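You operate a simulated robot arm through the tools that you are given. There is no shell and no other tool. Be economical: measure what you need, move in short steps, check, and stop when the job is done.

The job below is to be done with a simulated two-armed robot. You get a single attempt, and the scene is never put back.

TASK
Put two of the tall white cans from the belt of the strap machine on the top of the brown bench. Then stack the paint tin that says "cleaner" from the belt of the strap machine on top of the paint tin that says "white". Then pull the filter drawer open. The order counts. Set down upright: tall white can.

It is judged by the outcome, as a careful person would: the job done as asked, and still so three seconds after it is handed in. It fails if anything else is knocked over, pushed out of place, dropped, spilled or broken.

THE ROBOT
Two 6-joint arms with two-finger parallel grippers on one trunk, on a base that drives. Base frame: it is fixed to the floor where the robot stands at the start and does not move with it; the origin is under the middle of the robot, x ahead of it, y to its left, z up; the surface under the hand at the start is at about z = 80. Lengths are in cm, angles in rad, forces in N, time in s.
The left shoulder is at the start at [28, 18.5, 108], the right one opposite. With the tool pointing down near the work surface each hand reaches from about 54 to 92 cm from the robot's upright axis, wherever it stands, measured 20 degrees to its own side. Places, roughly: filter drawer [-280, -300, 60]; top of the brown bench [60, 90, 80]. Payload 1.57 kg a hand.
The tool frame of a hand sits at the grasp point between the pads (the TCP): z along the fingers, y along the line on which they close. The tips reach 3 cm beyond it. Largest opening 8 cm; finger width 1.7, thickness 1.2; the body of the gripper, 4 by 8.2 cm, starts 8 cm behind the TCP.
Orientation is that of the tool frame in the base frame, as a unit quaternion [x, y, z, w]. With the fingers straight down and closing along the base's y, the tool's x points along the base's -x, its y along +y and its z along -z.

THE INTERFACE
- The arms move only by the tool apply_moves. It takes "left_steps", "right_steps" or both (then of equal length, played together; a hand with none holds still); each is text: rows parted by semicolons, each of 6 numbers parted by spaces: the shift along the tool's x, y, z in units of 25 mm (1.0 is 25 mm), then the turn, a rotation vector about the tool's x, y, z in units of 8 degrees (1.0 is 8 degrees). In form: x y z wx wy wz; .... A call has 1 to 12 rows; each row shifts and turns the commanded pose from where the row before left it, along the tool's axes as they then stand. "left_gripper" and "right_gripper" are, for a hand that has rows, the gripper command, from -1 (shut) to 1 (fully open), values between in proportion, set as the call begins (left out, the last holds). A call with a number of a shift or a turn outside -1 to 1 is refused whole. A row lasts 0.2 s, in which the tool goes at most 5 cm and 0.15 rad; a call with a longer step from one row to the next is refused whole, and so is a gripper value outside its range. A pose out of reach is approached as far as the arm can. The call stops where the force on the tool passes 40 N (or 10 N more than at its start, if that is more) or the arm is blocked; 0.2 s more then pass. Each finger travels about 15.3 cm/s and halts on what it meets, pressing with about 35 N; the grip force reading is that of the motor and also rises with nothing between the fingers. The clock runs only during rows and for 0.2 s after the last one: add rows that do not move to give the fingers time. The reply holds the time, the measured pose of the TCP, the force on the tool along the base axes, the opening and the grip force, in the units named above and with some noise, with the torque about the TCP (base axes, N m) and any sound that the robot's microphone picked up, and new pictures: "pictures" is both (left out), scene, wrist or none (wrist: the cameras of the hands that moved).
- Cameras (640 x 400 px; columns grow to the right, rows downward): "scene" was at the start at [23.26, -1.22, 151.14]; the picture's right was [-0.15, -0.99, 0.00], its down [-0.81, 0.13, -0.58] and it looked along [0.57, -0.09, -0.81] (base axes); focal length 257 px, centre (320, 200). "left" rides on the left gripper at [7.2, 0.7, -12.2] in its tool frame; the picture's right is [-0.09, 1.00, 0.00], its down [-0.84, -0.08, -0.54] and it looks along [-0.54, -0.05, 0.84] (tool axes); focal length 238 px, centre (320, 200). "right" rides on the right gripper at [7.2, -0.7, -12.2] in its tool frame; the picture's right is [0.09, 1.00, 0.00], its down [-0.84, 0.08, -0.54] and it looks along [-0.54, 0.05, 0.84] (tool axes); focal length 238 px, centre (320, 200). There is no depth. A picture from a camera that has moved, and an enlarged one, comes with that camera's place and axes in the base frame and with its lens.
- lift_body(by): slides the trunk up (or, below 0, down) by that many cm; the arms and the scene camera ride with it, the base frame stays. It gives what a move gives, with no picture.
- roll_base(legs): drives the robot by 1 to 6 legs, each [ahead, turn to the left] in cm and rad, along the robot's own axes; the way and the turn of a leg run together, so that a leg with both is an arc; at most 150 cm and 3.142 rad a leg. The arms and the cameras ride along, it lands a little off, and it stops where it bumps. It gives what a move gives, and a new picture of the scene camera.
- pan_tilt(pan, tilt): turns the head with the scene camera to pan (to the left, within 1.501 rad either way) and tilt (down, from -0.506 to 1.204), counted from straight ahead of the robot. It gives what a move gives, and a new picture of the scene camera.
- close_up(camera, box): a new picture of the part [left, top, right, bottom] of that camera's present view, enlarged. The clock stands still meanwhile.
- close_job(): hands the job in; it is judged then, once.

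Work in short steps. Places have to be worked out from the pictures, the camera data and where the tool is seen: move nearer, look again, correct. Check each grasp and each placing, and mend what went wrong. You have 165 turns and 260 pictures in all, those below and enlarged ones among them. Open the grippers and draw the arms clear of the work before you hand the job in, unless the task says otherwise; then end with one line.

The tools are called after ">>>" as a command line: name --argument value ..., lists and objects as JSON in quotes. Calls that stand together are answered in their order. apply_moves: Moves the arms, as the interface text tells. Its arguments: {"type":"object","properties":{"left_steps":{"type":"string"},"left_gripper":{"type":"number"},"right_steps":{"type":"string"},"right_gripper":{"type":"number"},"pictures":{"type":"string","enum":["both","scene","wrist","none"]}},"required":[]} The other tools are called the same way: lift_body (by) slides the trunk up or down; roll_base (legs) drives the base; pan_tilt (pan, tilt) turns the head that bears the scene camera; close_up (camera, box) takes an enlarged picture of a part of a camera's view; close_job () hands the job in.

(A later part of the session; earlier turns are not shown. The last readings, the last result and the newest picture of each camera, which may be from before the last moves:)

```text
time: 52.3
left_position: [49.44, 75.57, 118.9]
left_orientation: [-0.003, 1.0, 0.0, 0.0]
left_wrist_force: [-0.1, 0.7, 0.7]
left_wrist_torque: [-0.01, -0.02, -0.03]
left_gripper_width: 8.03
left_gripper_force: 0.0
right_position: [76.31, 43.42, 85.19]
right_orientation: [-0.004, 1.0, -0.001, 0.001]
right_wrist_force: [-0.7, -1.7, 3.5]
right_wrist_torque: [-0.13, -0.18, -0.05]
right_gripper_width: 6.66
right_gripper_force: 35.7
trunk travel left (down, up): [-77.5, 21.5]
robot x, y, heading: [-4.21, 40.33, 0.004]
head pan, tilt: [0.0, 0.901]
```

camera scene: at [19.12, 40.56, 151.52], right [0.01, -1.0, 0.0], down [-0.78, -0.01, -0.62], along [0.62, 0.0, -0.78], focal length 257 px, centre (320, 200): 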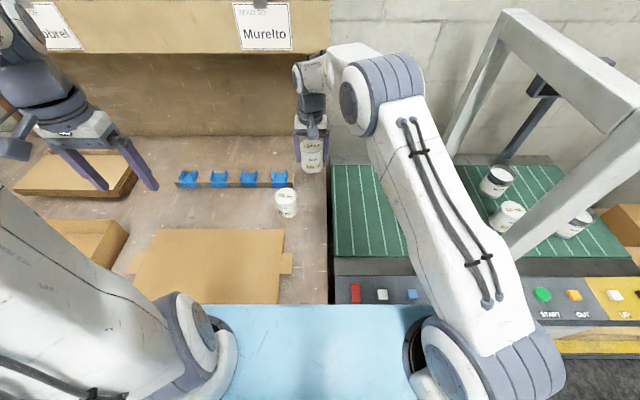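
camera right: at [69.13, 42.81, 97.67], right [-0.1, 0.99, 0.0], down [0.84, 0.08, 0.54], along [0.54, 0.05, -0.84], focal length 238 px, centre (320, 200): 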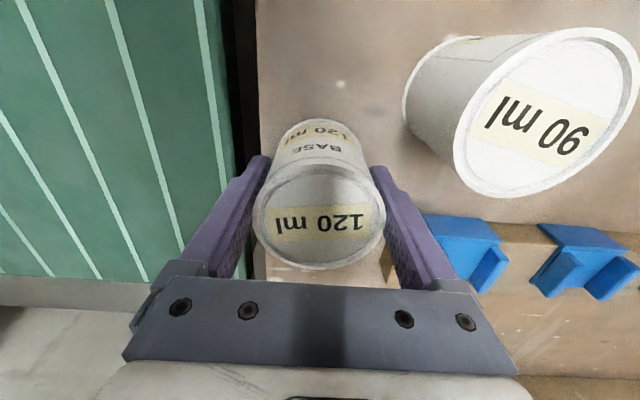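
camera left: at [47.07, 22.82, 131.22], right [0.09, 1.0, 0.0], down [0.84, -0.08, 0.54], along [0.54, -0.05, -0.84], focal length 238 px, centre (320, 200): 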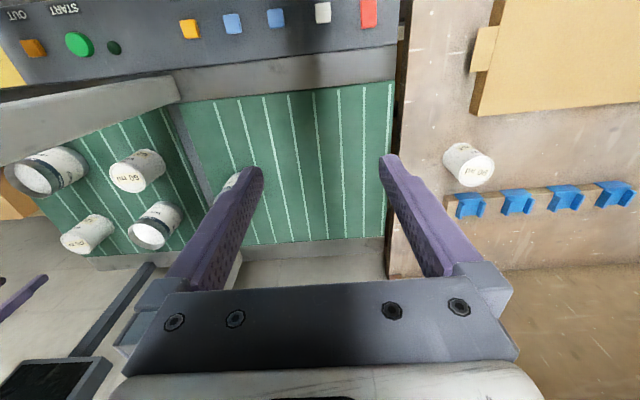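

It's touching now: the vertical force went from -2 to +3.5 N. I'll release the can and rise.

>>> apply_moves --right_steps "0 0 0 0 0 0;0 0 0 0 0 0;0 0 0 0 0 0" --right_gripper 1 --pictures "none"

>>> apply_moves --right_steps "0 0 -0.6 0 0 0;0 0 -1 0 0 0;0 0 -1 0 0 0;0 0 -1 0 0 0;0 0 -1 0 0 0;0 0 -1 0 0 0;0 0 -1 0 0 0;0 0 -1 0 0 0;0 0 -1 0 0 0" --pictures "both"

```text
time: 53.1
left_position: [49.56, 75.54, 118.9]
left_orientation: [-0.004, 1.0, 0.0, 0.0]
left_wrist_force: [-0.4, -0.1, 0.2]
left_wrist_torque: [0.0, -0.03, 0.02]
left_gripper_width: 8.0
left_gripper_force: 0.0
right_position: [76.28, 43.47, 85.06]
right_orientation: [-0.004, 1.0, 0.0, 0.0]
right_wrist_force: [-0.3, 0.1, -0.3]
right_wrist_torque: [0.02, 0.02, 0.01]
right_gripper_width: 8.01
right_gripper_force: 0.0
trunk travel left (down, up): [-77.5, 21.5]
robot x, y, heading: [-4.2, 40.31, 0.005]
head pan, tilt: [0.0, 0.901]
```

```text
time: 55.1
left_position: [49.47, 75.43, 118.91]
left_orientation: [-0.003, 1.0, -0.001, 0.0]
left_wrist_force: [0.4, 0.2, -0.5]
left_wrist_torque: [0.01, 0.0, 0.01]
left_gripper_width: 7.99
left_gripper_force: 0.1
right_position: [76.31, 43.45, 106.69]
right_orientation: [-0.003, 1.0, 0.0, -0.001]
right_wrist_force: [-0.2, 0.9, -0.3]
right_wrist_torque: [0.0, 0.01, -0.02]
right_gripper_width: 8.0
right_gripper_force: 0.0
trunk travel left (down, up): [-77.5, 21.5]
robot x, y, heading: [-4.41, 40.66, 0.006]
head pan, tilt: [0.0, 0.901]
camera scene: at [19.11, 40.56, 151.52], right [0.01, -1.0, 0.0], down [-0.78, -0.01, -0.62], along [0.62, 0.0, -0.78], focal length 257 px, centre (320, 200)
camera right: at [69.12, 42.78, 118.81], right [-0.1, 0.99, 0.0], down [0.84, 0.08, 0.54], along [0.54, 0.05, -0.84], focal length 238 px, centre (320, 200)
```

scene: 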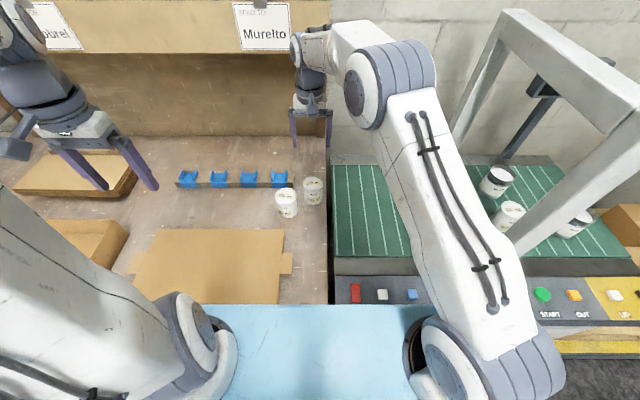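
right: 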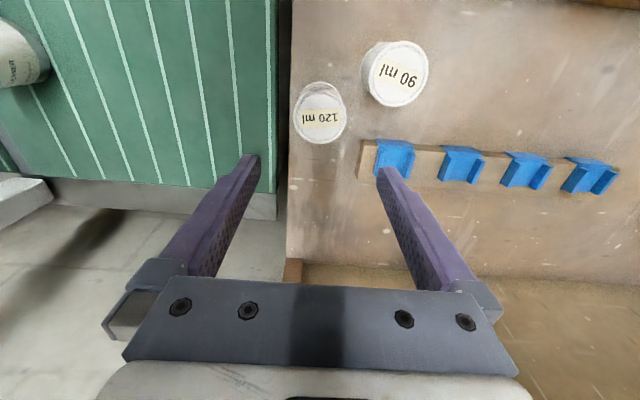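

Both cans stand on the bench. Next I'll bring the right hand over the cleaner tin, stopping short first to measure it.

>>> apply_moves --right_steps "0.1 -1 0 0 0 0;0.1 -1 0 0 0 0;0.1 -1 0 0 0 0;0.1 -1 0 0 0 0;0.1 -1 0 0 0 0;0.1 -1 0 0 0 0;0.1 -1 0 0 0 0;0.1 -1 0 0 0 0;0.1 -1 0 0 0 0;0.1 -1 0 0 0 0;0.1 -1 0 0 0 0;0.1 -1 0 0 0 0" --pictures "none"

>>> apply_moves --right_steps "0 -1 0 0 0 0;0 -1 0 0 0 0;0 -1 0 0 0 0;0 -1 0 0 0 0;0 -0.2 0 0 0 0;0 0 0 0 0 0" --pictures "both"

```text
time: 57.7
left_position: [49.47, 75.55, 118.99]
left_orientation: [-0.004, 1.0, 0.0, -0.001]
left_wrist_force: [0.4, -0.4, -0.1]
left_wrist_torque: [-0.02, -0.01, -0.03]
left_gripper_width: 8.01
left_gripper_force: 0.1
right_position: [73.67, 13.56, 106.6]
right_orientation: [-0.004, 1.0, 0.0, 0.0]
right_wrist_force: [0.1, 0.5, 0.2]
right_wrist_torque: [0.01, 0.02, -0.04]
right_gripper_width: 8.01
right_gripper_force: 0.1
trunk travel left (down, up): [-77.5, 21.5]
robot x, y, heading: [-4.28, 40.51, 0.006]
head pan, tilt: [0.0, 0.901]
```

```text
time: 59.1
left_position: [49.51, 75.34, 118.82]
left_orientation: [-0.003, 1.0, -0.001, 0.0]
left_wrist_force: [0.1, -0.1, -0.4]
left_wrist_torque: [0.02, 0.02, -0.01]
left_gripper_width: 8.01
left_gripper_force: 0.1
right_position: [73.65, 3.01, 106.56]
right_orientation: [-0.003, 1.0, 0.0, 0.0]
right_wrist_force: [-0.6, 1.2, -0.4]
right_wrist_torque: [0.02, 0.0, -0.03]
right_gripper_width: 8.01
right_gripper_force: 0.1
trunk travel left (down, up): [-77.5, 21.5]
robot x, y, heading: [-4.97, 40.38, 0.006]
head pan, tilt: [0.0, 0.901]
camera scene: at [19.1, 40.55, 151.53], right [0.01, -1.0, 0.0], down [-0.78, -0.01, -0.62], along [0.62, 0.0, -0.78], focal length 257 px, centre (320, 200)
camera right: at [66.42, 2.3, 118.86], right [-0.1, 0.99, 0.0], down [0.84, 0.08, 0.54], along [0.54, 0.05, -0.84], focal length 238 px, centre (320, 200)
```

scene: 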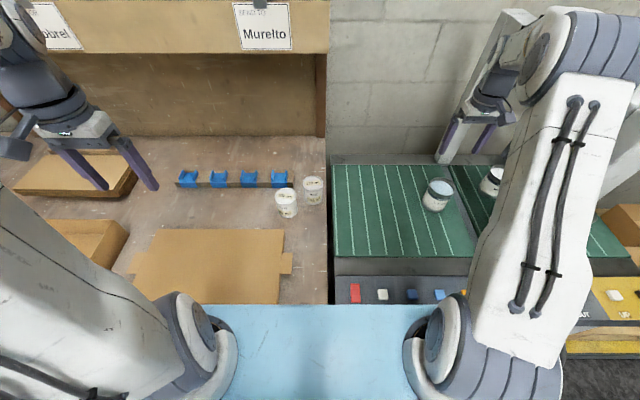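
right: 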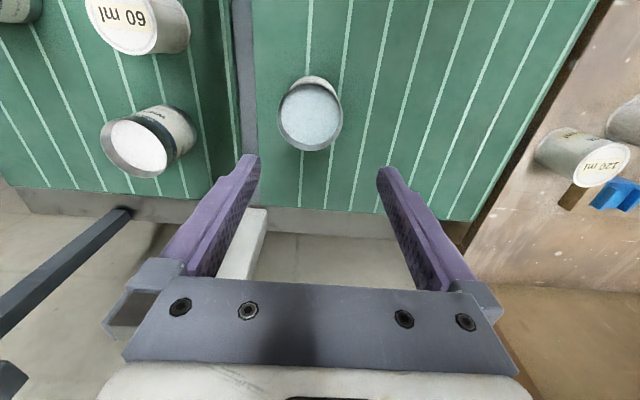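

I'll measure the tin's rim accurately, since it may be close to the 8 cm opening.

>>> close_up --camera "right" --box '[260, 60, 360, 160]'

>>> close_up --camera "scene" --box '[410, 160, 470, 220]'

```text
4.00 times, centred on (310, 110) of right
camera zoom: at [66.42, 2.3, 118.86], right [-0.1, 0.99, 0.0], down [0.84, 0.08, 0.54], along [0.54, 0.05, -0.84], focal length 953 px, centre (360, 560)
```

zoom: 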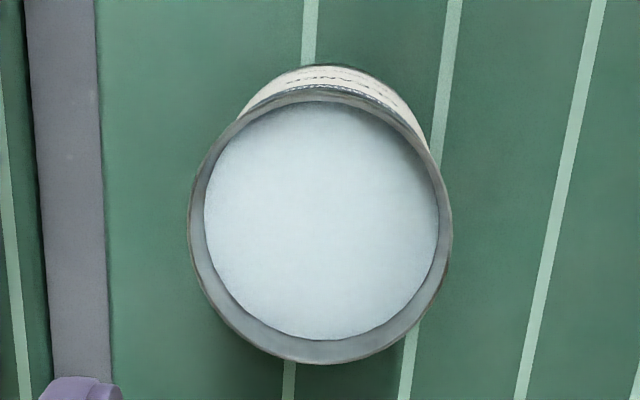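

```text
6.67 times, centred on (440, 190) of scene
camera zoom: at [19.1, 40.55, 151.53], right [0.01, -1.0, 0.0], down [-0.78, -0.01, -0.62], along [0.62, 0.0, -0.78], focal length 1712 px, centre (-480, 267)
```

zoom: 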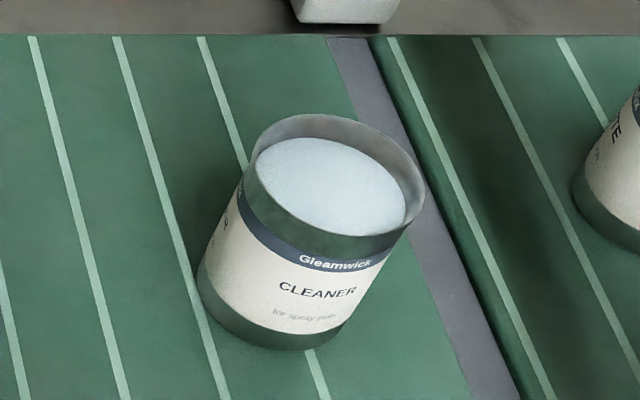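

The rim is about 7.65 cm across, so it fits with roughly 1.7 mm a side. Its centre is 1.3 cm to the right of my hand in y, so I'll correct and come down to just above the rim to recheck.

>>> apply_moves --right_steps "0.09 -0.256 0.2 0 0 0;0.09 -0.256 0.8 0 0 0;0 0 0.9 0 0 0;0 0 0.9 0 0 0;0 0 0.9 0 0 0;0 0 0.7 0 0 0;0 0 0 0 0 0" --pictures "wrist"

>>> close_up --camera "right" --box '[220, 100, 420, 225]'

```text
time: 60.7
left_position: [49.51, 75.46, 118.97]
left_orientation: [-0.003, 1.0, 0.0, -0.001]
left_wrist_force: [-0.1, 0.1, 0.5]
left_wrist_torque: [-0.02, 0.01, 0.0]
left_gripper_width: 8.02
left_gripper_force: 0.1
right_position: [73.27, 1.76, 95.61]
right_orientation: [-0.003, 1.0, 0.0, 0.001]
right_wrist_force: [-0.5, -0.5, 0.0]
right_wrist_torque: [0.02, -0.02, -0.03]
right_gripper_width: 7.99
right_gripper_force: 0.0
trunk travel left (down, up): [-77.5, 21.5]
robot x, y, heading: [-4.73, 40.48, 0.007]
head pan, tilt: [0.0, 0.901]
camera right: at [66.06, 1.04, 107.84], right [-0.1, 0.99, 0.0], down [0.84, 0.08, 0.54], along [0.54, 0.05, -0.84], focal length 238 px, centre (320, 200)
```

right: 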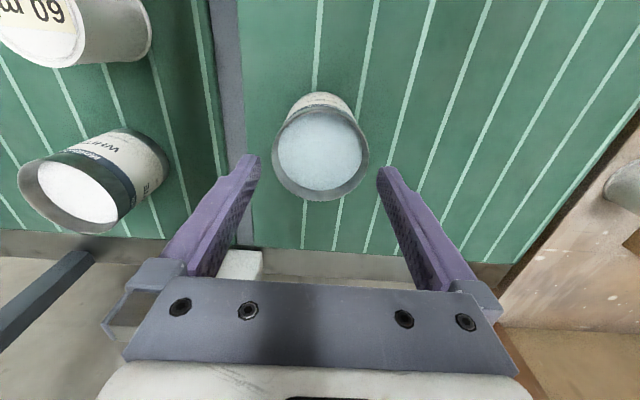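

```text
3.20 times, centred on (320, 162) of right
camera zoom: at [66.06, 1.04, 107.84], right [-0.1, 0.99, 0.0], down [0.84, 0.08, 0.54], along [0.54, 0.05, -0.84], focal length 763 px, centre (320, 320)
```

zoom: 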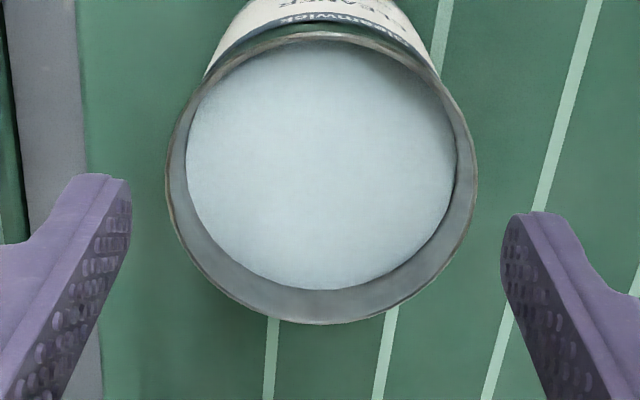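

The tin's rim mid sits about 1 mm to the left (+y) of the finger centreline, so I'll correct by 1 mm. Then I'll lower gently past the rim and watch the force.

>>> apply_moves --right_steps "0 0.04 0.1 0 0 0;0 0 0.4 0 0 0;0 0 0.4 0 0 0;0 0 0.4 0 0 0;0 0 0.3 0 0 0;0 0 0 0 0 0" --pictures "none"

>>> close_up --camera "right" --box '[200, 100, 440, 250]'

```text
time: 62.1
left_position: [49.33, 75.53, 118.89]
left_orientation: [-0.003, 1.0, 0.0, 0.0]
left_wrist_force: [-0.4, -0.7, 0.3]
left_wrist_torque: [0.0, 0.01, 0.02]
left_gripper_width: 8.01
left_gripper_force: 0.2
right_position: [73.09, 1.86, 91.59]
right_orientation: [-0.004, 1.0, 0.0, 0.001]
right_wrist_force: [0.3, -0.3, -0.3]
right_wrist_torque: [0.03, 0.0, -0.03]
right_gripper_width: 7.99
right_gripper_force: 0.2
trunk travel left (down, up): [-77.5, 21.5]
robot x, y, heading: [-4.33, 40.44, 0.011]
head pan, tilt: [0.0, 0.901]
```

```text
2.67 times, centred on (320, 175) of right
camera zoom: at [66.0, 1.08, 103.79], right [-0.1, 0.99, 0.0], down [0.84, 0.08, 0.54], along [0.54, 0.05, -0.84], focal length 636 px, centre (320, 267)
```

zoom: 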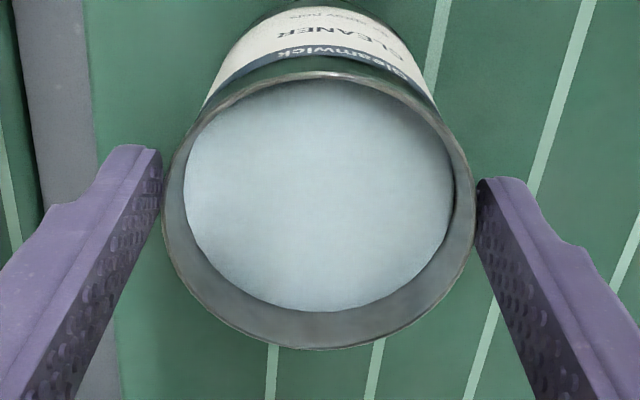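

The tips straddle the rim evenly with no contact force. I'll keep going down to grasp height.

>>> apply_moves --right_steps "0 0 0.4 0 0 0;0 0 0.5 0 0 0;0 0 0.5 0 0 0;0 0 0.5 0 0 0;0 0 0.2 0 0 0;0 0 0 0 0 0" --pictures "wrist"

>>> apply_moves --right_steps "0 0 0 0 0 0;0 0 0 0 0 0;0 0 0 0 0 0" --right_gripper -0.3 --pictures "wrist"

```text
time: 63.5
left_position: [49.54, 75.49, 118.95]
left_orientation: [-0.004, 1.0, 0.0, 0.0]
left_wrist_force: [0.3, 0.9, -0.1]
left_wrist_torque: [0.0, 0.0, 0.0]
left_gripper_width: 7.96
left_gripper_force: 0.1
right_position: [73.16, 1.81, 86.25]
right_orientation: [-0.003, 1.0, 0.0, 0.0]
right_wrist_force: [0.2, 0.2, 0.3]
right_wrist_torque: [0.0, 0.01, 0.04]
right_gripper_width: 8.0
right_gripper_force: 0.1
trunk travel left (down, up): [-77.5, 21.5]
robot x, y, heading: [-4.8, 40.66, 0.01]
head pan, tilt: [0.0, 0.901]
camera right: at [66.03, 1.11, 98.55], right [-0.1, 0.99, 0.0], down [0.84, 0.08, 0.54], along [0.54, 0.05, -0.84], focal length 238 px, centre (320, 200)
```

right: 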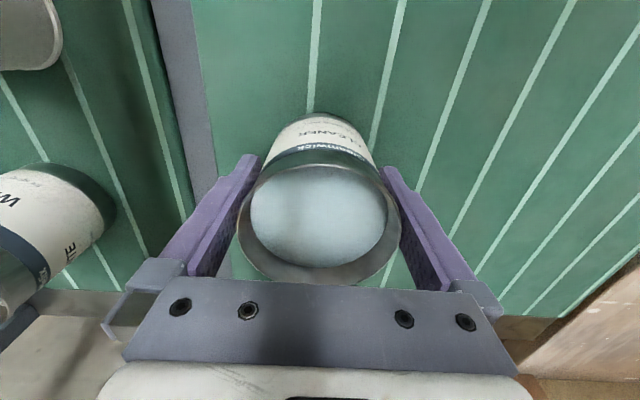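

```text
time: 64.3
left_position: [49.46, 75.51, 119.03]
left_orientation: [-0.003, 1.0, 0.0, 0.0]
left_wrist_force: [0.1, 0.2, 0.1]
left_wrist_torque: [0.02, -0.02, -0.02]
left_gripper_width: 7.99
left_gripper_force: 0.0
right_position: [73.09, 1.75, 86.44]
right_orientation: [-0.003, 1.0, 0.0, 0.001]
right_wrist_force: [0.7, -1.8, -0.5]
right_wrist_torque: [0.08, 0.01, -0.02]
right_gripper_width: 7.31
right_gripper_force: 35.2
trunk travel left (down, up): [-77.5, 21.5]
robot x, y, heading: [-4.34, 40.37, 0.008]
head pan, tilt: [0.0, 0.901]
camera right: at [66.02, 1.1, 98.56], right [-0.1, 0.99, 0.0], down [0.84, 0.08, 0.54], along [0.54, 0.05, -0.84], focal length 238 px, centre (320, 200)
```

right: 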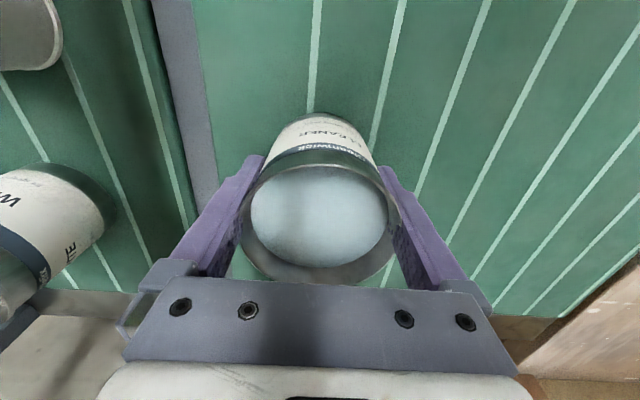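

It's gripped at 7.31 cm. I'll lift gently, then move away from the arch and back, keeping the motion smooth so nothing spills.

>>> apply_moves --right_steps "0 0 -0.2 0 0 0;0 0 -0.4 0 0 0;0 0 -0.5 0 0 0;0 0 -0.6 0 0 0;0 0 -0.6 0 0 0;0 0 -0.6 0 0 0;0 0.2 -0.6 0 0 0;0 0.4 -0.5 0 0 0;0 0.5 -0.4 0 0 0;0 0.6 -0.3 0 0 0;0 0.6 -0.3 0 0 0;0 0.6 -0.3 0 0 0" --pictures "wrist"

>>> apply_moves --right_steps "0.2 0.6 -0.4 0 0 0;0.4 0.6 -0.6 0 0 0;0.5 0.5 -0.6 0 0 0;0.6 0.4 -0.6 0 0 0;0.6 0.3 -0.6 0 0 0;0.6 0.2 -0.6 0 0 0;0.6 0 -0.6 0 0 0;0.6 0 -0.5 0 0 0;0.6 0 -0.4 0 0 0;0.6 0 -0.3 0 0 0;0.5 0 -0.2 0 0 0;0.3 0 0 0 0 0" --pictures "both"

```text
time: 66.9
left_position: [49.42, 75.46, 118.99]
left_orientation: [-0.004, 1.0, 0.0, 0.0]
left_wrist_force: [0.0, 0.4, -0.7]
left_wrist_torque: [0.0, 0.0, -0.03]
left_gripper_width: 8.0
left_gripper_force: 0.1
right_position: [73.13, 9.17, 99.6]
right_orientation: [-0.004, 1.0, -0.001, -0.001]
right_wrist_force: [0.1, 0.7, -5.1]
right_wrist_torque: [0.0, -0.01, 0.01]
right_gripper_width: 7.33
right_gripper_force: 34.8
trunk travel left (down, up): [-77.5, 21.5]
robot x, y, heading: [-4.46, 40.69, 0.01]
head pan, tilt: [0.0, 0.901]
camera right: at [65.95, 8.37, 111.78], right [-0.1, 0.99, 0.0], down [0.84, 0.08, 0.54], along [0.54, 0.05, -0.84], focal length 238 px, centre (320, 200)
```

right: 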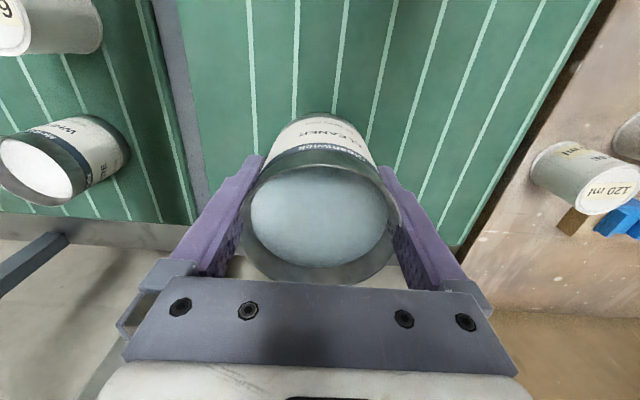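

```text
time: 69.5
left_position: [49.38, 75.58, 118.96]
left_orientation: [-0.003, 1.0, 0.0, 0.0]
left_wrist_force: [-0.3, -0.3, 0.4]
left_wrist_torque: [0.01, 0.01, -0.03]
left_gripper_width: 8.02
left_gripper_force: 0.0
right_position: [57.76, 15.45, 113.13]
right_orientation: [-0.005, 1.0, 0.0, 0.001]
right_wrist_force: [-0.6, 0.5, -4.3]
right_wrist_torque: [0.01, -0.01, 0.0]
right_gripper_width: 7.28
right_gripper_force: 35.3
trunk travel left (down, up): [-77.5, 21.5]
robot x, y, heading: [-4.82, 40.85, 0.007]
head pan, tilt: [0.0, 0.901]
camera scene: at [19.11, 40.55, 151.53], right [0.01, -1.0, 0.0], down [-0.78, -0.01, -0.62], along [0.62, 0.0, -0.78], focal length 257 px, centre (320, 200)
camera right: at [50.63, 14.74, 125.34], right [-0.1, 0.99, 0.0], down [0.84, 0.08, 0.54], along [0.54, 0.05, -0.84], focal length 238 px, centre (320, 200)
```

scene: 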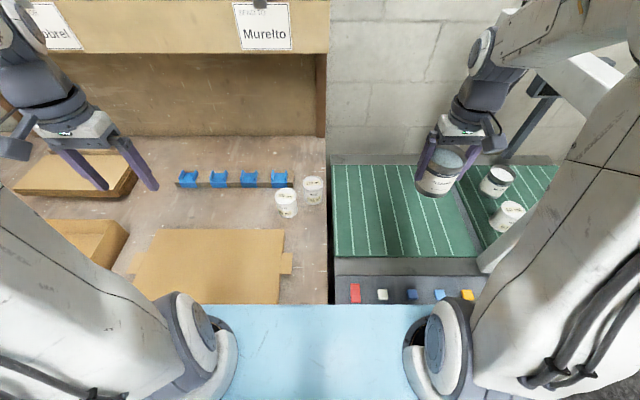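
right: 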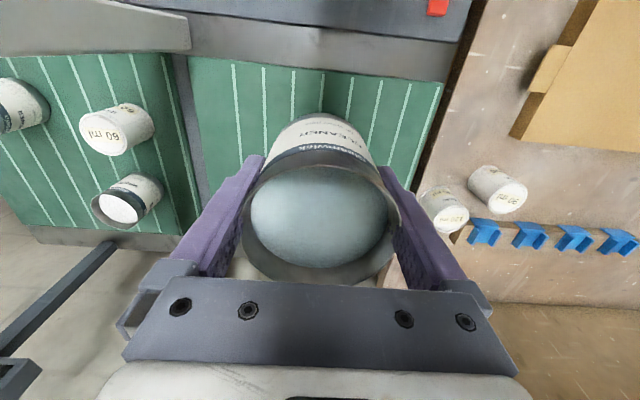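

The tin is held level and clear. I'll reverse 30 cm first and look right before shifting across.

>>> roll_base --legs '[[-30, 0]]'

>>> pan_tilt --pan -0.9 --tilt 0.6

```text
time: 71.6
left_position: [19.31, 75.32, 118.82]
left_orientation: [-0.004, 1.0, 0.0, 0.0]
left_wrist_force: [1.6, 0.7, 0.8]
left_wrist_torque: [-0.01, 0.02, 0.0]
left_gripper_width: 7.99
left_gripper_force: 0.1
right_position: [27.7, 15.27, 113.17]
right_orientation: [-0.004, 1.0, 0.0, 0.0]
right_wrist_force: [0.5, 1.2, -4.8]
right_wrist_torque: [0.02, 0.03, 0.05]
right_gripper_width: 7.25
right_gripper_force: 35.4
trunk travel left (down, up): [-77.5, 21.5]
robot x, y, heading: [-34.79, 40.47, 0.008]
head pan, tilt: [0.0, 0.901]
camera scene: at [-10.98, 40.33, 151.52], right [0.01, -1.0, 0.0], down [-0.78, -0.01, -0.62], along [0.62, 0.01, -0.78], focal length 257 px, centre (320, 200)
```

scene: 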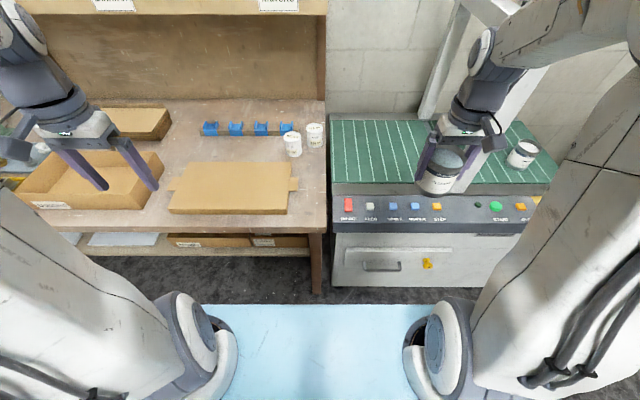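

```text
time: 72.8
left_position: [19.23, 75.32, 118.85]
left_orientation: [-0.005, 1.0, 0.0, 0.001]
left_wrist_force: [0.1, 0.4, -0.1]
left_wrist_torque: [0.02, -0.02, 0.0]
left_gripper_width: 7.99
left_gripper_force: 0.3
right_position: [27.66, 15.35, 113.2]
right_orientation: [-0.004, 1.0, -0.001, 0.0]
right_wrist_force: [-0.4, -0.1, -3.9]
right_wrist_torque: [-0.01, 0.05, 0.02]
right_gripper_width: 7.29
right_gripper_force: 34.9
trunk travel left (down, up): [-77.5, 21.5]
robot x, y, heading: [-34.36, 40.15, 0.009]
head pan, tilt: [-0.901, 0.6]
camera scene: at [-13.0, 33.39, 154.0], right [-0.78, -0.63, 0.0], down [-0.36, 0.44, -0.82], along [0.52, -0.64, -0.57], focal length 257 px, centre (320, 200)
```

scene: 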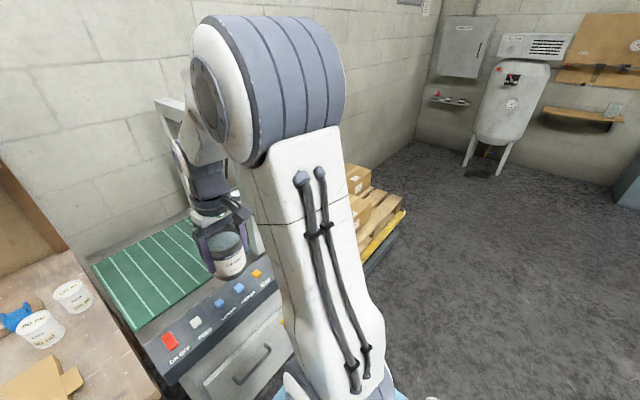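

There's open floor to the right. I'll shift the base 43 cm right: turn right, drive, turn back.

>>> roll_base --legs '[[0, -1.571], [43, 0], [0, 1.571]]'

>>> pan_tilt --pan 0 --tilt 0.8

```text
time: 83.1
left_position: [19.65, 31.76, 118.76]
left_orientation: [-0.001, 1.0, 0.001, 0.0]
left_wrist_force: [-0.2, -0.1, 0.1]
left_wrist_torque: [0.02, -0.01, -0.01]
left_gripper_width: 8.01
left_gripper_force: 0.1
right_position: [27.58, -28.21, 113.12]
right_orientation: [0.0, 1.0, 0.0, 0.001]
right_wrist_force: [0.7, 0.3, -4.4]
right_wrist_torque: [0.0, 0.05, 0.0]
right_gripper_width: 7.26
right_gripper_force: 35.1
trunk travel left (down, up): [-77.5, 21.5]
robot x, y, heading: [-34.48, -2.64, -0.001]
head pan, tilt: [-0.901, 0.6]
camera scene: at [-13.03, -9.79, 154.0], right [-0.78, -0.62, 0.0], down [-0.35, 0.44, -0.82], along [0.51, -0.65, -0.57], focal length 257 px, centre (320, 200)
```

scene: 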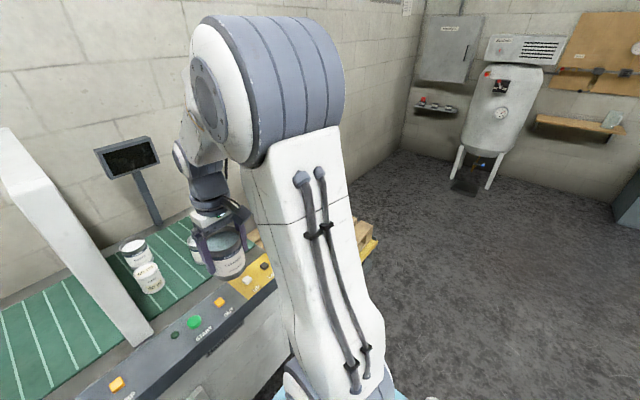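

```text
time: 84.3
left_position: [19.6, 31.97, 118.88]
left_orientation: [0.0, 1.0, 0.0, 0.0]
left_wrist_force: [-0.3, -0.7, 0.3]
left_wrist_torque: [0.0, 0.01, 0.02]
left_gripper_width: 8.02
left_gripper_force: 0.1
right_position: [27.61, -28.3, 113.09]
right_orientation: [0.0, 1.0, 0.0, 0.0]
right_wrist_force: [0.2, -0.4, -5.4]
right_wrist_torque: [0.0, 0.03, -0.01]
right_gripper_width: 7.28
right_gripper_force: 34.6
trunk travel left (down, up): [-77.5, 21.5]
robot x, y, heading: [-34.63, -2.58, 0.003]
head pan, tilt: [0.0, 0.799]
camera scene: at [-10.46, -2.87, 152.32], right [0.0, -1.0, 0.0], down [-0.72, 0.0, -0.7], along [0.7, 0.0, -0.72], focal length 257 px, centre (320, 200)
```

scene: 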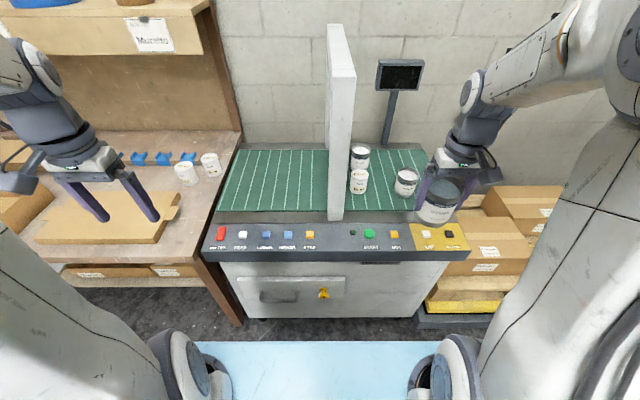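

Position is good. I'll drive ahead 32 cm towards the belt.

>>> roll_base --legs '[[32, 0]]'

>>> apply_moves --right_steps "0 0 0 0 0 0" --pictures "wrist"

```text
time: 86.4
left_position: [51.69, 31.73, 118.94]
left_orientation: [0.0, 1.0, 0.0, 0.0]
left_wrist_force: [0.5, 0.6, 0.3]
left_wrist_torque: [0.0, -0.02, -0.02]
left_gripper_width: 8.01
left_gripper_force: 0.2
right_position: [59.58, -28.23, 113.16]
right_orientation: [0.0, 1.0, 0.0, 0.0]
right_wrist_force: [-0.3, 0.8, -4.2]
right_wrist_torque: [0.0, 0.06, -0.02]
right_gripper_width: 7.24
right_gripper_force: 34.9
trunk travel left (down, up): [-77.5, 21.5]
robot x, y, heading: [-2.51, -2.73, 0.001]
head pan, tilt: [0.0, 0.799]
camera scene: at [21.62, -2.86, 152.32], right [0.0, -1.0, 0.0], down [-0.72, 0.0, -0.7], along [0.7, 0.0, -0.72], focal length 257 px, centre (320, 200)
```

scene: 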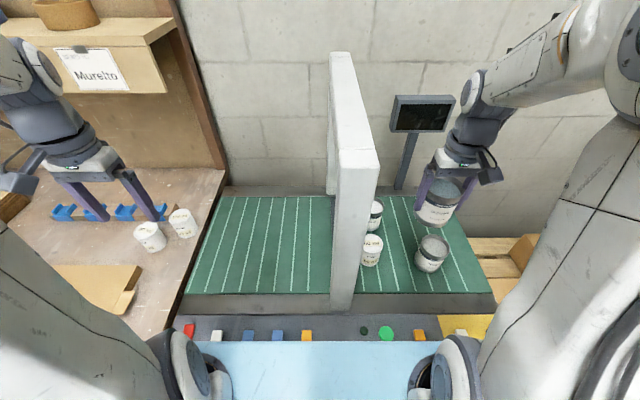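

```text
time: 86.8
left_position: [51.75, 31.81, 118.91]
left_orientation: [0.0, 1.0, 0.0, 0.0]
left_wrist_force: [0.3, 0.5, -0.7]
left_wrist_torque: [0.01, 0.03, 0.02]
left_gripper_width: 7.98
left_gripper_force: 0.0
right_position: [59.64, -28.24, 113.17]
right_orientation: [0.001, 1.0, 0.0, 0.0]
right_wrist_force: [-0.5, 0.6, -4.7]
right_wrist_torque: [-0.02, 0.03, 0.0]
right_gripper_width: 7.27
right_gripper_force: 35.4
trunk travel left (down, up): [-77.5, 21.5]
robot x, y, heading: [-2.62, -2.72, -0.005]
head pan, tilt: [0.0, 0.799]
camera right: at [52.45, -28.9, 125.3], right [-0.09, 1.0, 0.0], down [0.84, 0.08, 0.54], along [0.54, 0.05, -0.84], focal length 238 px, centre (320, 200)
```

right: 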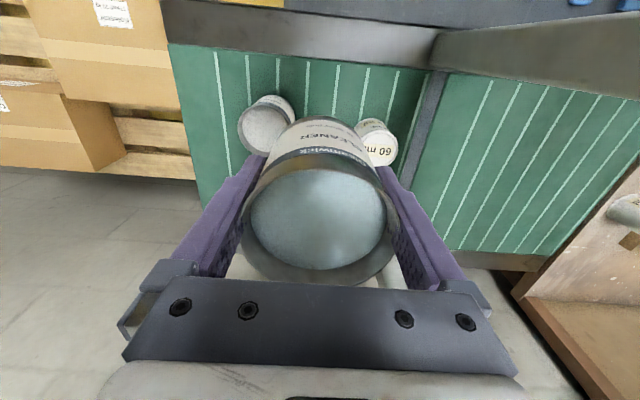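

The held tin hides "white" from here. I'll move the hand to the side at about (74, -38), so the wrist camera sees the white tin past the finger.

>>> apply_moves --right_steps "-0.4 -0.3 0.1 0 0 0;-0.6 -0.45 0.2 0 0 0;-0.7 -0.5 0.25 0 0 0;-0.7 -0.5 0.25 0 0 0;-0.7 -0.5 0.25 0 0 0;-0.7 -0.5 0.25 0 0 0;-0.7 -0.5 0.25 0 0 0;-0.7 -0.4 0.2 0 0 0;-0.5 -0.3 0.1 0 0 0;0 0 0 0 0 0" --pictures "both"

>>> close_up --camera "right" --box '[400, 80, 560, 180]'

```text
time: 89.0
left_position: [51.77, 31.87, 118.82]
left_orientation: [-0.001, 1.0, 0.0, -0.001]
left_wrist_force: [-0.4, 0.9, -0.4]
left_wrist_torque: [-0.01, 0.01, -0.01]
left_gripper_width: 8.03
left_gripper_force: 0.1
right_position: [74.03, -38.09, 108.43]
right_orientation: [-0.001, 1.0, 0.0, -0.001]
right_wrist_force: [0.7, -0.6, -6.0]
right_wrist_torque: [-0.01, 0.03, -0.04]
right_gripper_width: 7.26
right_gripper_force: 34.9
trunk travel left (down, up): [-77.5, 21.5]
robot x, y, heading: [-2.32, -2.51, 0.0]
head pan, tilt: [0.0, 0.799]
camera scene: at [21.67, -2.87, 152.31], right [0.0, -1.0, 0.0], down [-0.72, 0.0, -0.7], along [0.7, 0.0, -0.72], focal length 257 px, centre (320, 200)
camera right: at [66.73, -38.78, 120.63], right [-0.09, 1.0, 0.0], down [0.84, 0.08, 0.54], along [0.54, 0.05, -0.84], focal length 238 px, centre (320, 200)
```

scene: 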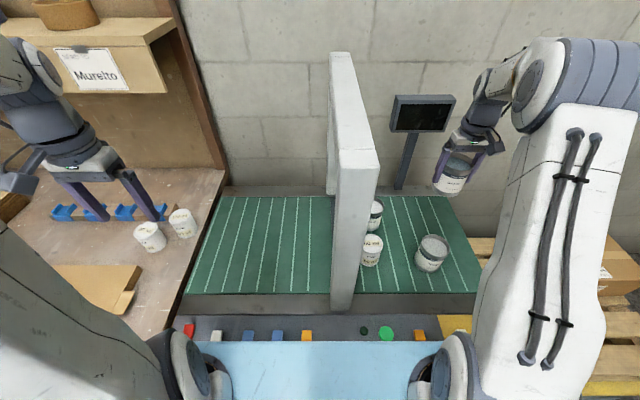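
right: 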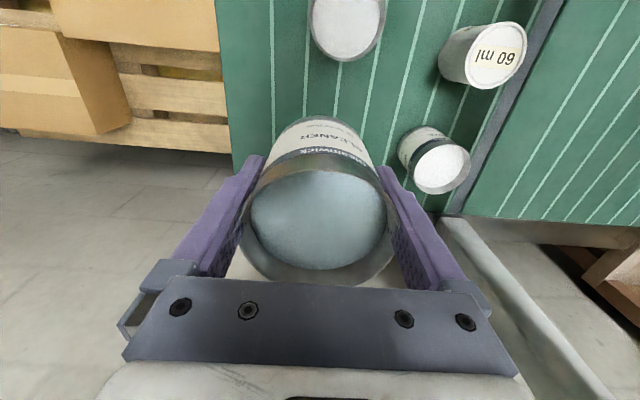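

```text
4.00 times, centred on (480, 130) of right
camera zoom: at [66.73, -38.78, 120.63], right [-0.09, 1.0, 0.0], down [0.84, 0.08, 0.54], along [0.54, 0.05, -0.84], focal length 953 px, centre (-320, 480)
```

zoom: 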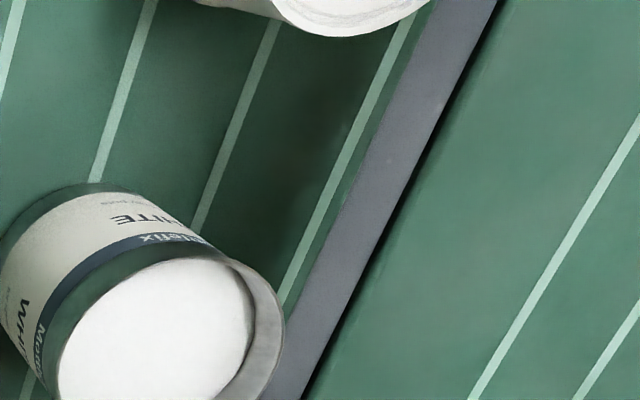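

>>> close_up --camera "right" --box '[385, 110, 485, 210]'

>>> close_up --camera "left" --box '[50, 90, 210, 190]'

```text
4.00 times, centred on (435, 160) of right
camera zoom: at [66.73, -38.78, 120.63], right [-0.09, 1.0, 0.0], down [0.84, 0.08, 0.54], along [0.54, 0.05, -0.84], focal length 953 px, centre (-140, 360)
```

zoom: 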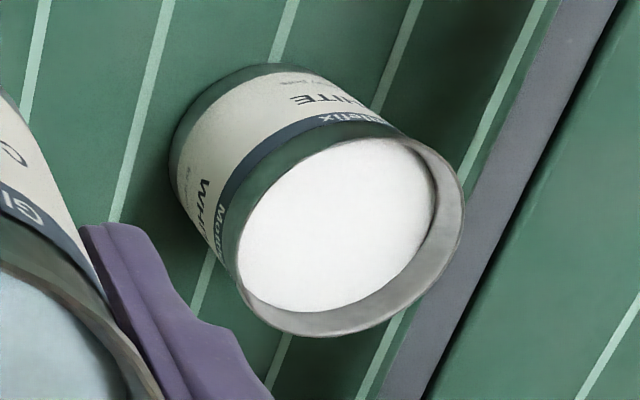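

```text
4.00 times, centred on (130, 140) of left
camera zoom: at [44.61, 32.54, 131.17], right [0.09, 1.0, 0.0], down [0.84, -0.08, 0.54], along [0.54, -0.05, -0.84], focal length 953 px, centre (1080, 440)
```

zoom: 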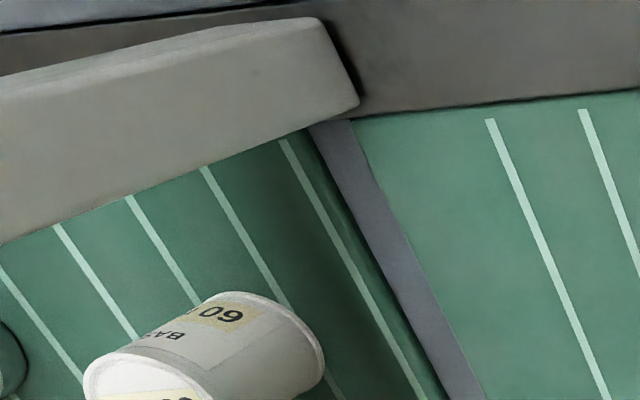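

>>> close_up --camera "left" --box '[60, 155, 180, 230]'

```text
5.33 times, centred on (120, 192) of left
camera zoom: at [44.61, 32.54, 131.17], right [0.09, 1.0, 0.0], down [0.84, -0.08, 0.54], along [0.54, -0.05, -0.84], focal length 1271 px, centre (1387, 240)
```

zoom: 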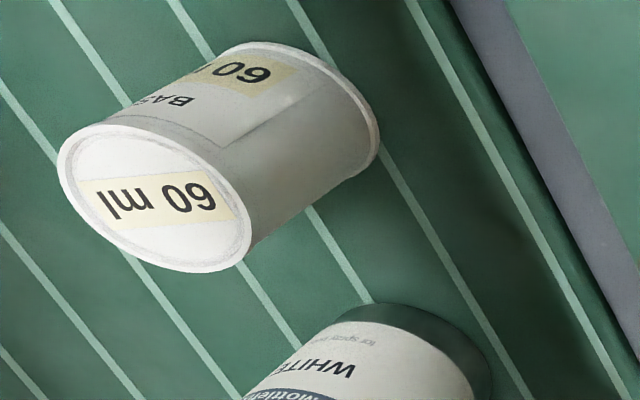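

>>> close_up --camera "left" --box '[70, 195, 182, 265]'

```text
5.71 times, centred on (126, 230) of left
camera zoom: at [44.61, 32.54, 131.17], right [0.09, 1.0, 0.0], down [0.84, -0.08, 0.54], along [0.54, -0.05, -0.84], focal length 1362 px, centre (1429, 29)
```

zoom: 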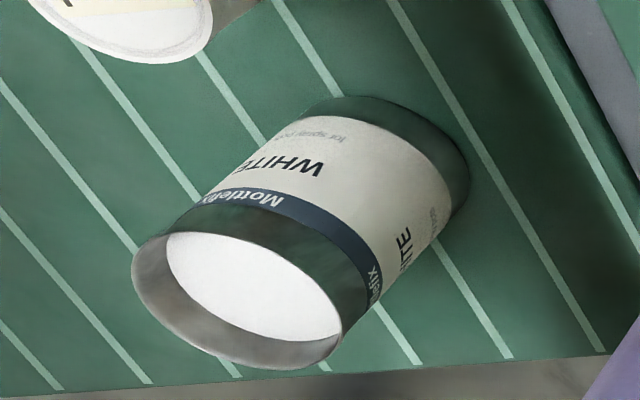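

From the opposing views I put the white tin's centre at about (79.6, -20.1) with its rim at about z = 90. I'll bring the cleaner tin over it with the bottom a few cm above the rim, and compare outlines.

>>> apply_moves --right_steps "-0.1 0.4 0 0 0 0;-0.2 0.7 0.1 0 0 0;-0.25 0.8 0.2 0 0 0;-0.25 0.8 0.2 0 0 0;-0.25 0.8 0.2 0 0 0;-0.25 0.8 0.2 0 0 0;-0.25 0.8 0.2 0 0 0;-0.25 0.8 0.3 0 0 0;-0.25 0.7 0.3 0 0 0;-0.1 0.4 0.4 0 0 0;-0.05 0.2 0.3 0 0 0;0 0 0 0 0 0" --pictures "both"

>>> close_up --camera "left" --box '[60, 155, 220, 255]'

```text
time: 91.6
left_position: [51.74, 31.93, 118.88]
left_orientation: [0.0, 1.0, 0.001, 0.0]
left_wrist_force: [-0.4, -1.1, 0.5]
left_wrist_torque: [0.02, 0.02, 0.01]
left_gripper_width: 8.02
left_gripper_force: 0.0
right_position: [79.33, -20.25, 102.39]
right_orientation: [0.0, 1.0, 0.001, 0.0]
right_wrist_force: [0.3, -0.3, -4.1]
right_wrist_torque: [0.01, 0.05, 0.01]
right_gripper_width: 7.26
right_gripper_force: 34.6
trunk travel left (down, up): [-77.5, 21.5]
robot x, y, heading: [-2.68, -3.15, 0.002]
head pan, tilt: [0.0, 0.799]
camera scene: at [21.66, -2.85, 152.31], right [0.0, -1.0, 0.0], down [-0.72, 0.0, -0.7], along [0.7, 0.0, -0.72], focal length 257 px, centre (320, 200)
camera right: at [72.19, -20.76, 114.67], right [-0.09, 1.0, 0.0], down [0.84, 0.08, 0.54], along [0.54, 0.05, -0.84], focal length 238 px, centre (320, 200)
```

scene: 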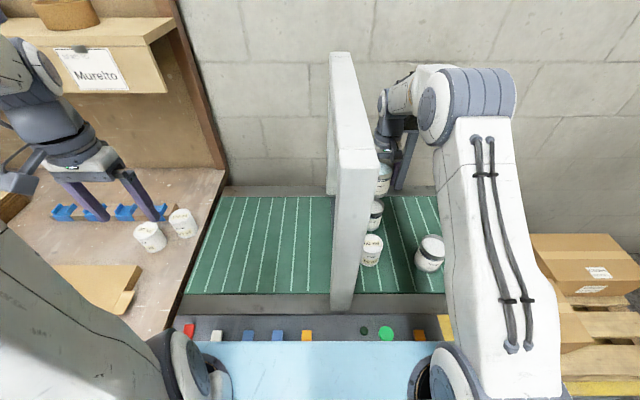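
right: 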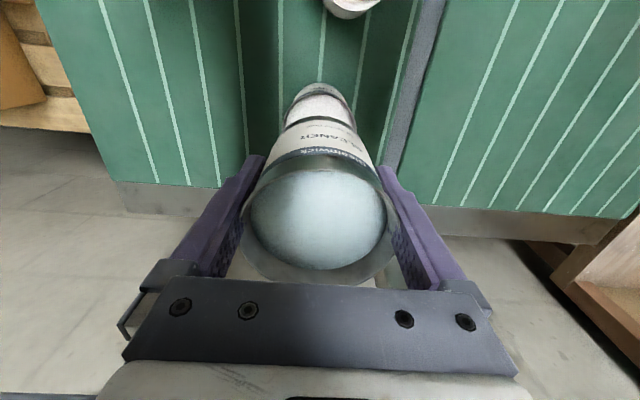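

```text
4.00 times, centred on (140, 205) of left
camera zoom: at [44.61, 32.56, 131.17], right [0.09, 1.0, 0.0], down [0.84, -0.08, 0.54], along [0.54, -0.05, -0.84], focal length 953 px, centre (1040, 180)
```

zoom: 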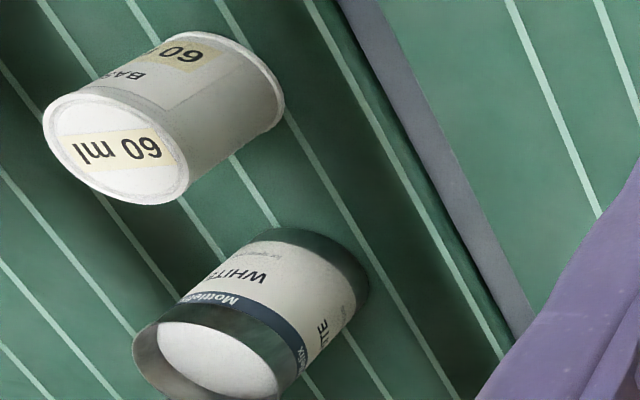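

Lateral alignment looks close. I'll zoom the wrist and left views to compare the two tins' outlines.

>>> close_up --camera "right" --box '[240, 70, 400, 170]'

>>> close_up --camera "left" --box '[20, 210, 180, 310]'

>>> close_up --camera "scene" --box '[350, 150, 430, 250]'

```text
4.00 times, centred on (320, 120) of right
camera zoom: at [72.19, -20.76, 114.67], right [-0.09, 1.0, 0.0], down [0.84, 0.08, 0.54], along [0.54, 0.05, -0.84], focal length 953 px, centre (320, 520)
```

zoom: 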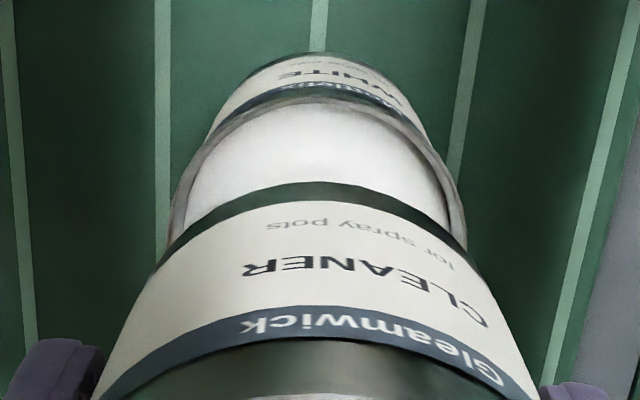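

```text
4.00 times, centred on (100, 260) of left
camera zoom: at [44.61, 32.56, 131.17], right [0.09, 1.0, 0.0], down [0.84, -0.08, 0.54], along [0.54, -0.05, -0.84], focal length 953 px, centre (1200, -40)
```

zoom: 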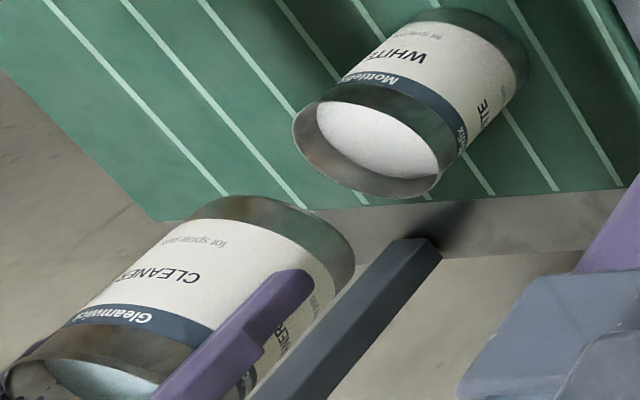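

```text
4.00 times, centred on (390, 200) of scene
camera zoom: at [21.66, -2.85, 152.31], right [0.0, -1.0, 0.0], down [-0.72, 0.0, -0.7], along [0.7, 0.0, -0.72], focal length 1027 px, centre (40, 200)
```

zoom: 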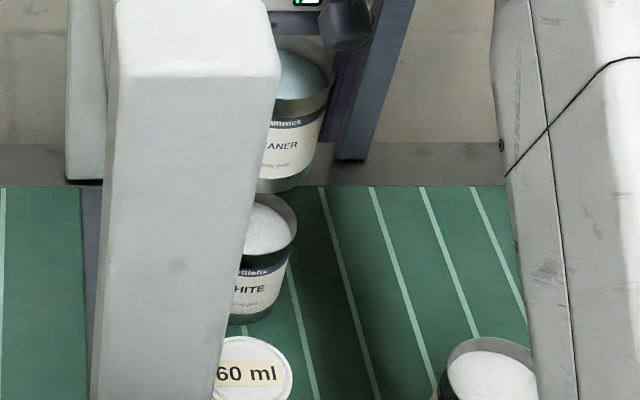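

Y alignment is within about 1 mm in both views, and x looks within a few mm. I'll lower until the bottom is about 1 cm above the rim and compare again.

>>> apply_moves --right_steps "0 0 0.3 0 0 0;0 0 0.5 0 0 0;0 0 0.5 0 0 0;0 0 0.3 0 0 0;0 0 0 0 0 0" --pictures "none"

>>> close_up --camera "right" --box '[240, 70, 400, 170]'

>>> close_up --camera "left" --box '[40, 190, 168, 270]'

>>> close_up --camera "scene" --box '[350, 150, 414, 230]'

```text
time: 92.8
left_position: [51.68, 31.9, 118.86]
left_orientation: [0.001, 1.0, 0.0, 0.0]
left_wrist_force: [0.4, 0.9, 0.2]
left_wrist_torque: [0.0, 0.03, -0.01]
left_gripper_width: 8.02
left_gripper_force: 0.1
right_position: [79.37, -20.05, 98.52]
right_orientation: [0.0, 1.0, 0.0, -0.001]
right_wrist_force: [-0.5, 0.1, -4.5]
right_wrist_torque: [-0.01, 0.04, 0.0]
right_gripper_width: 7.28
right_gripper_force: 34.6
trunk travel left (down, up): [-77.5, 21.5]
robot x, y, heading: [-2.47, -2.58, 0.004]
head pan, tilt: [0.0, 0.799]
```

```text
4.00 times, centred on (320, 120) of right
camera zoom: at [72.15, -20.76, 110.7], right [-0.09, 1.0, 0.0], down [0.84, 0.08, 0.54], along [0.54, 0.05, -0.84], focal length 953 px, centre (320, 520)
```

zoom: 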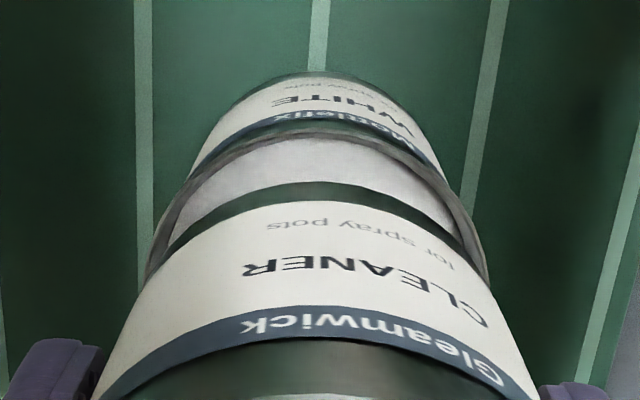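

```text
5.00 times, centred on (104, 230) of left
camera zoom: at [44.61, 32.56, 131.17], right [0.09, 1.0, 0.0], down [0.84, -0.08, 0.54], along [0.54, -0.05, -0.84], focal length 1192 px, centre (1400, 50)
```

zoom: 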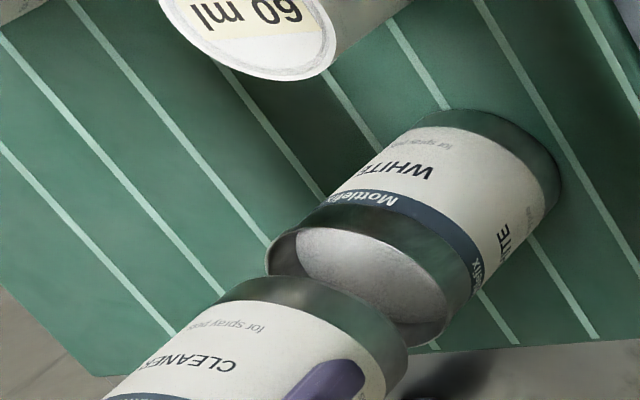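

```text
5.00 times, centred on (382, 190) of scene
camera zoom: at [21.66, -2.86, 152.31], right [0.0, -1.0, 0.0], down [-0.72, 0.0, -0.7], along [0.7, 0.0, -0.72], focal length 1284 px, centre (10, 250)
```

zoom: 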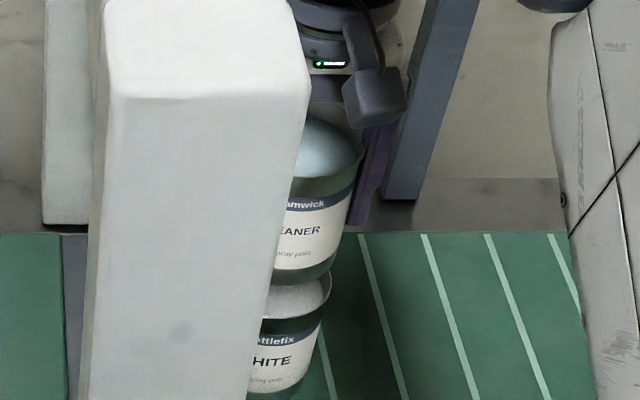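

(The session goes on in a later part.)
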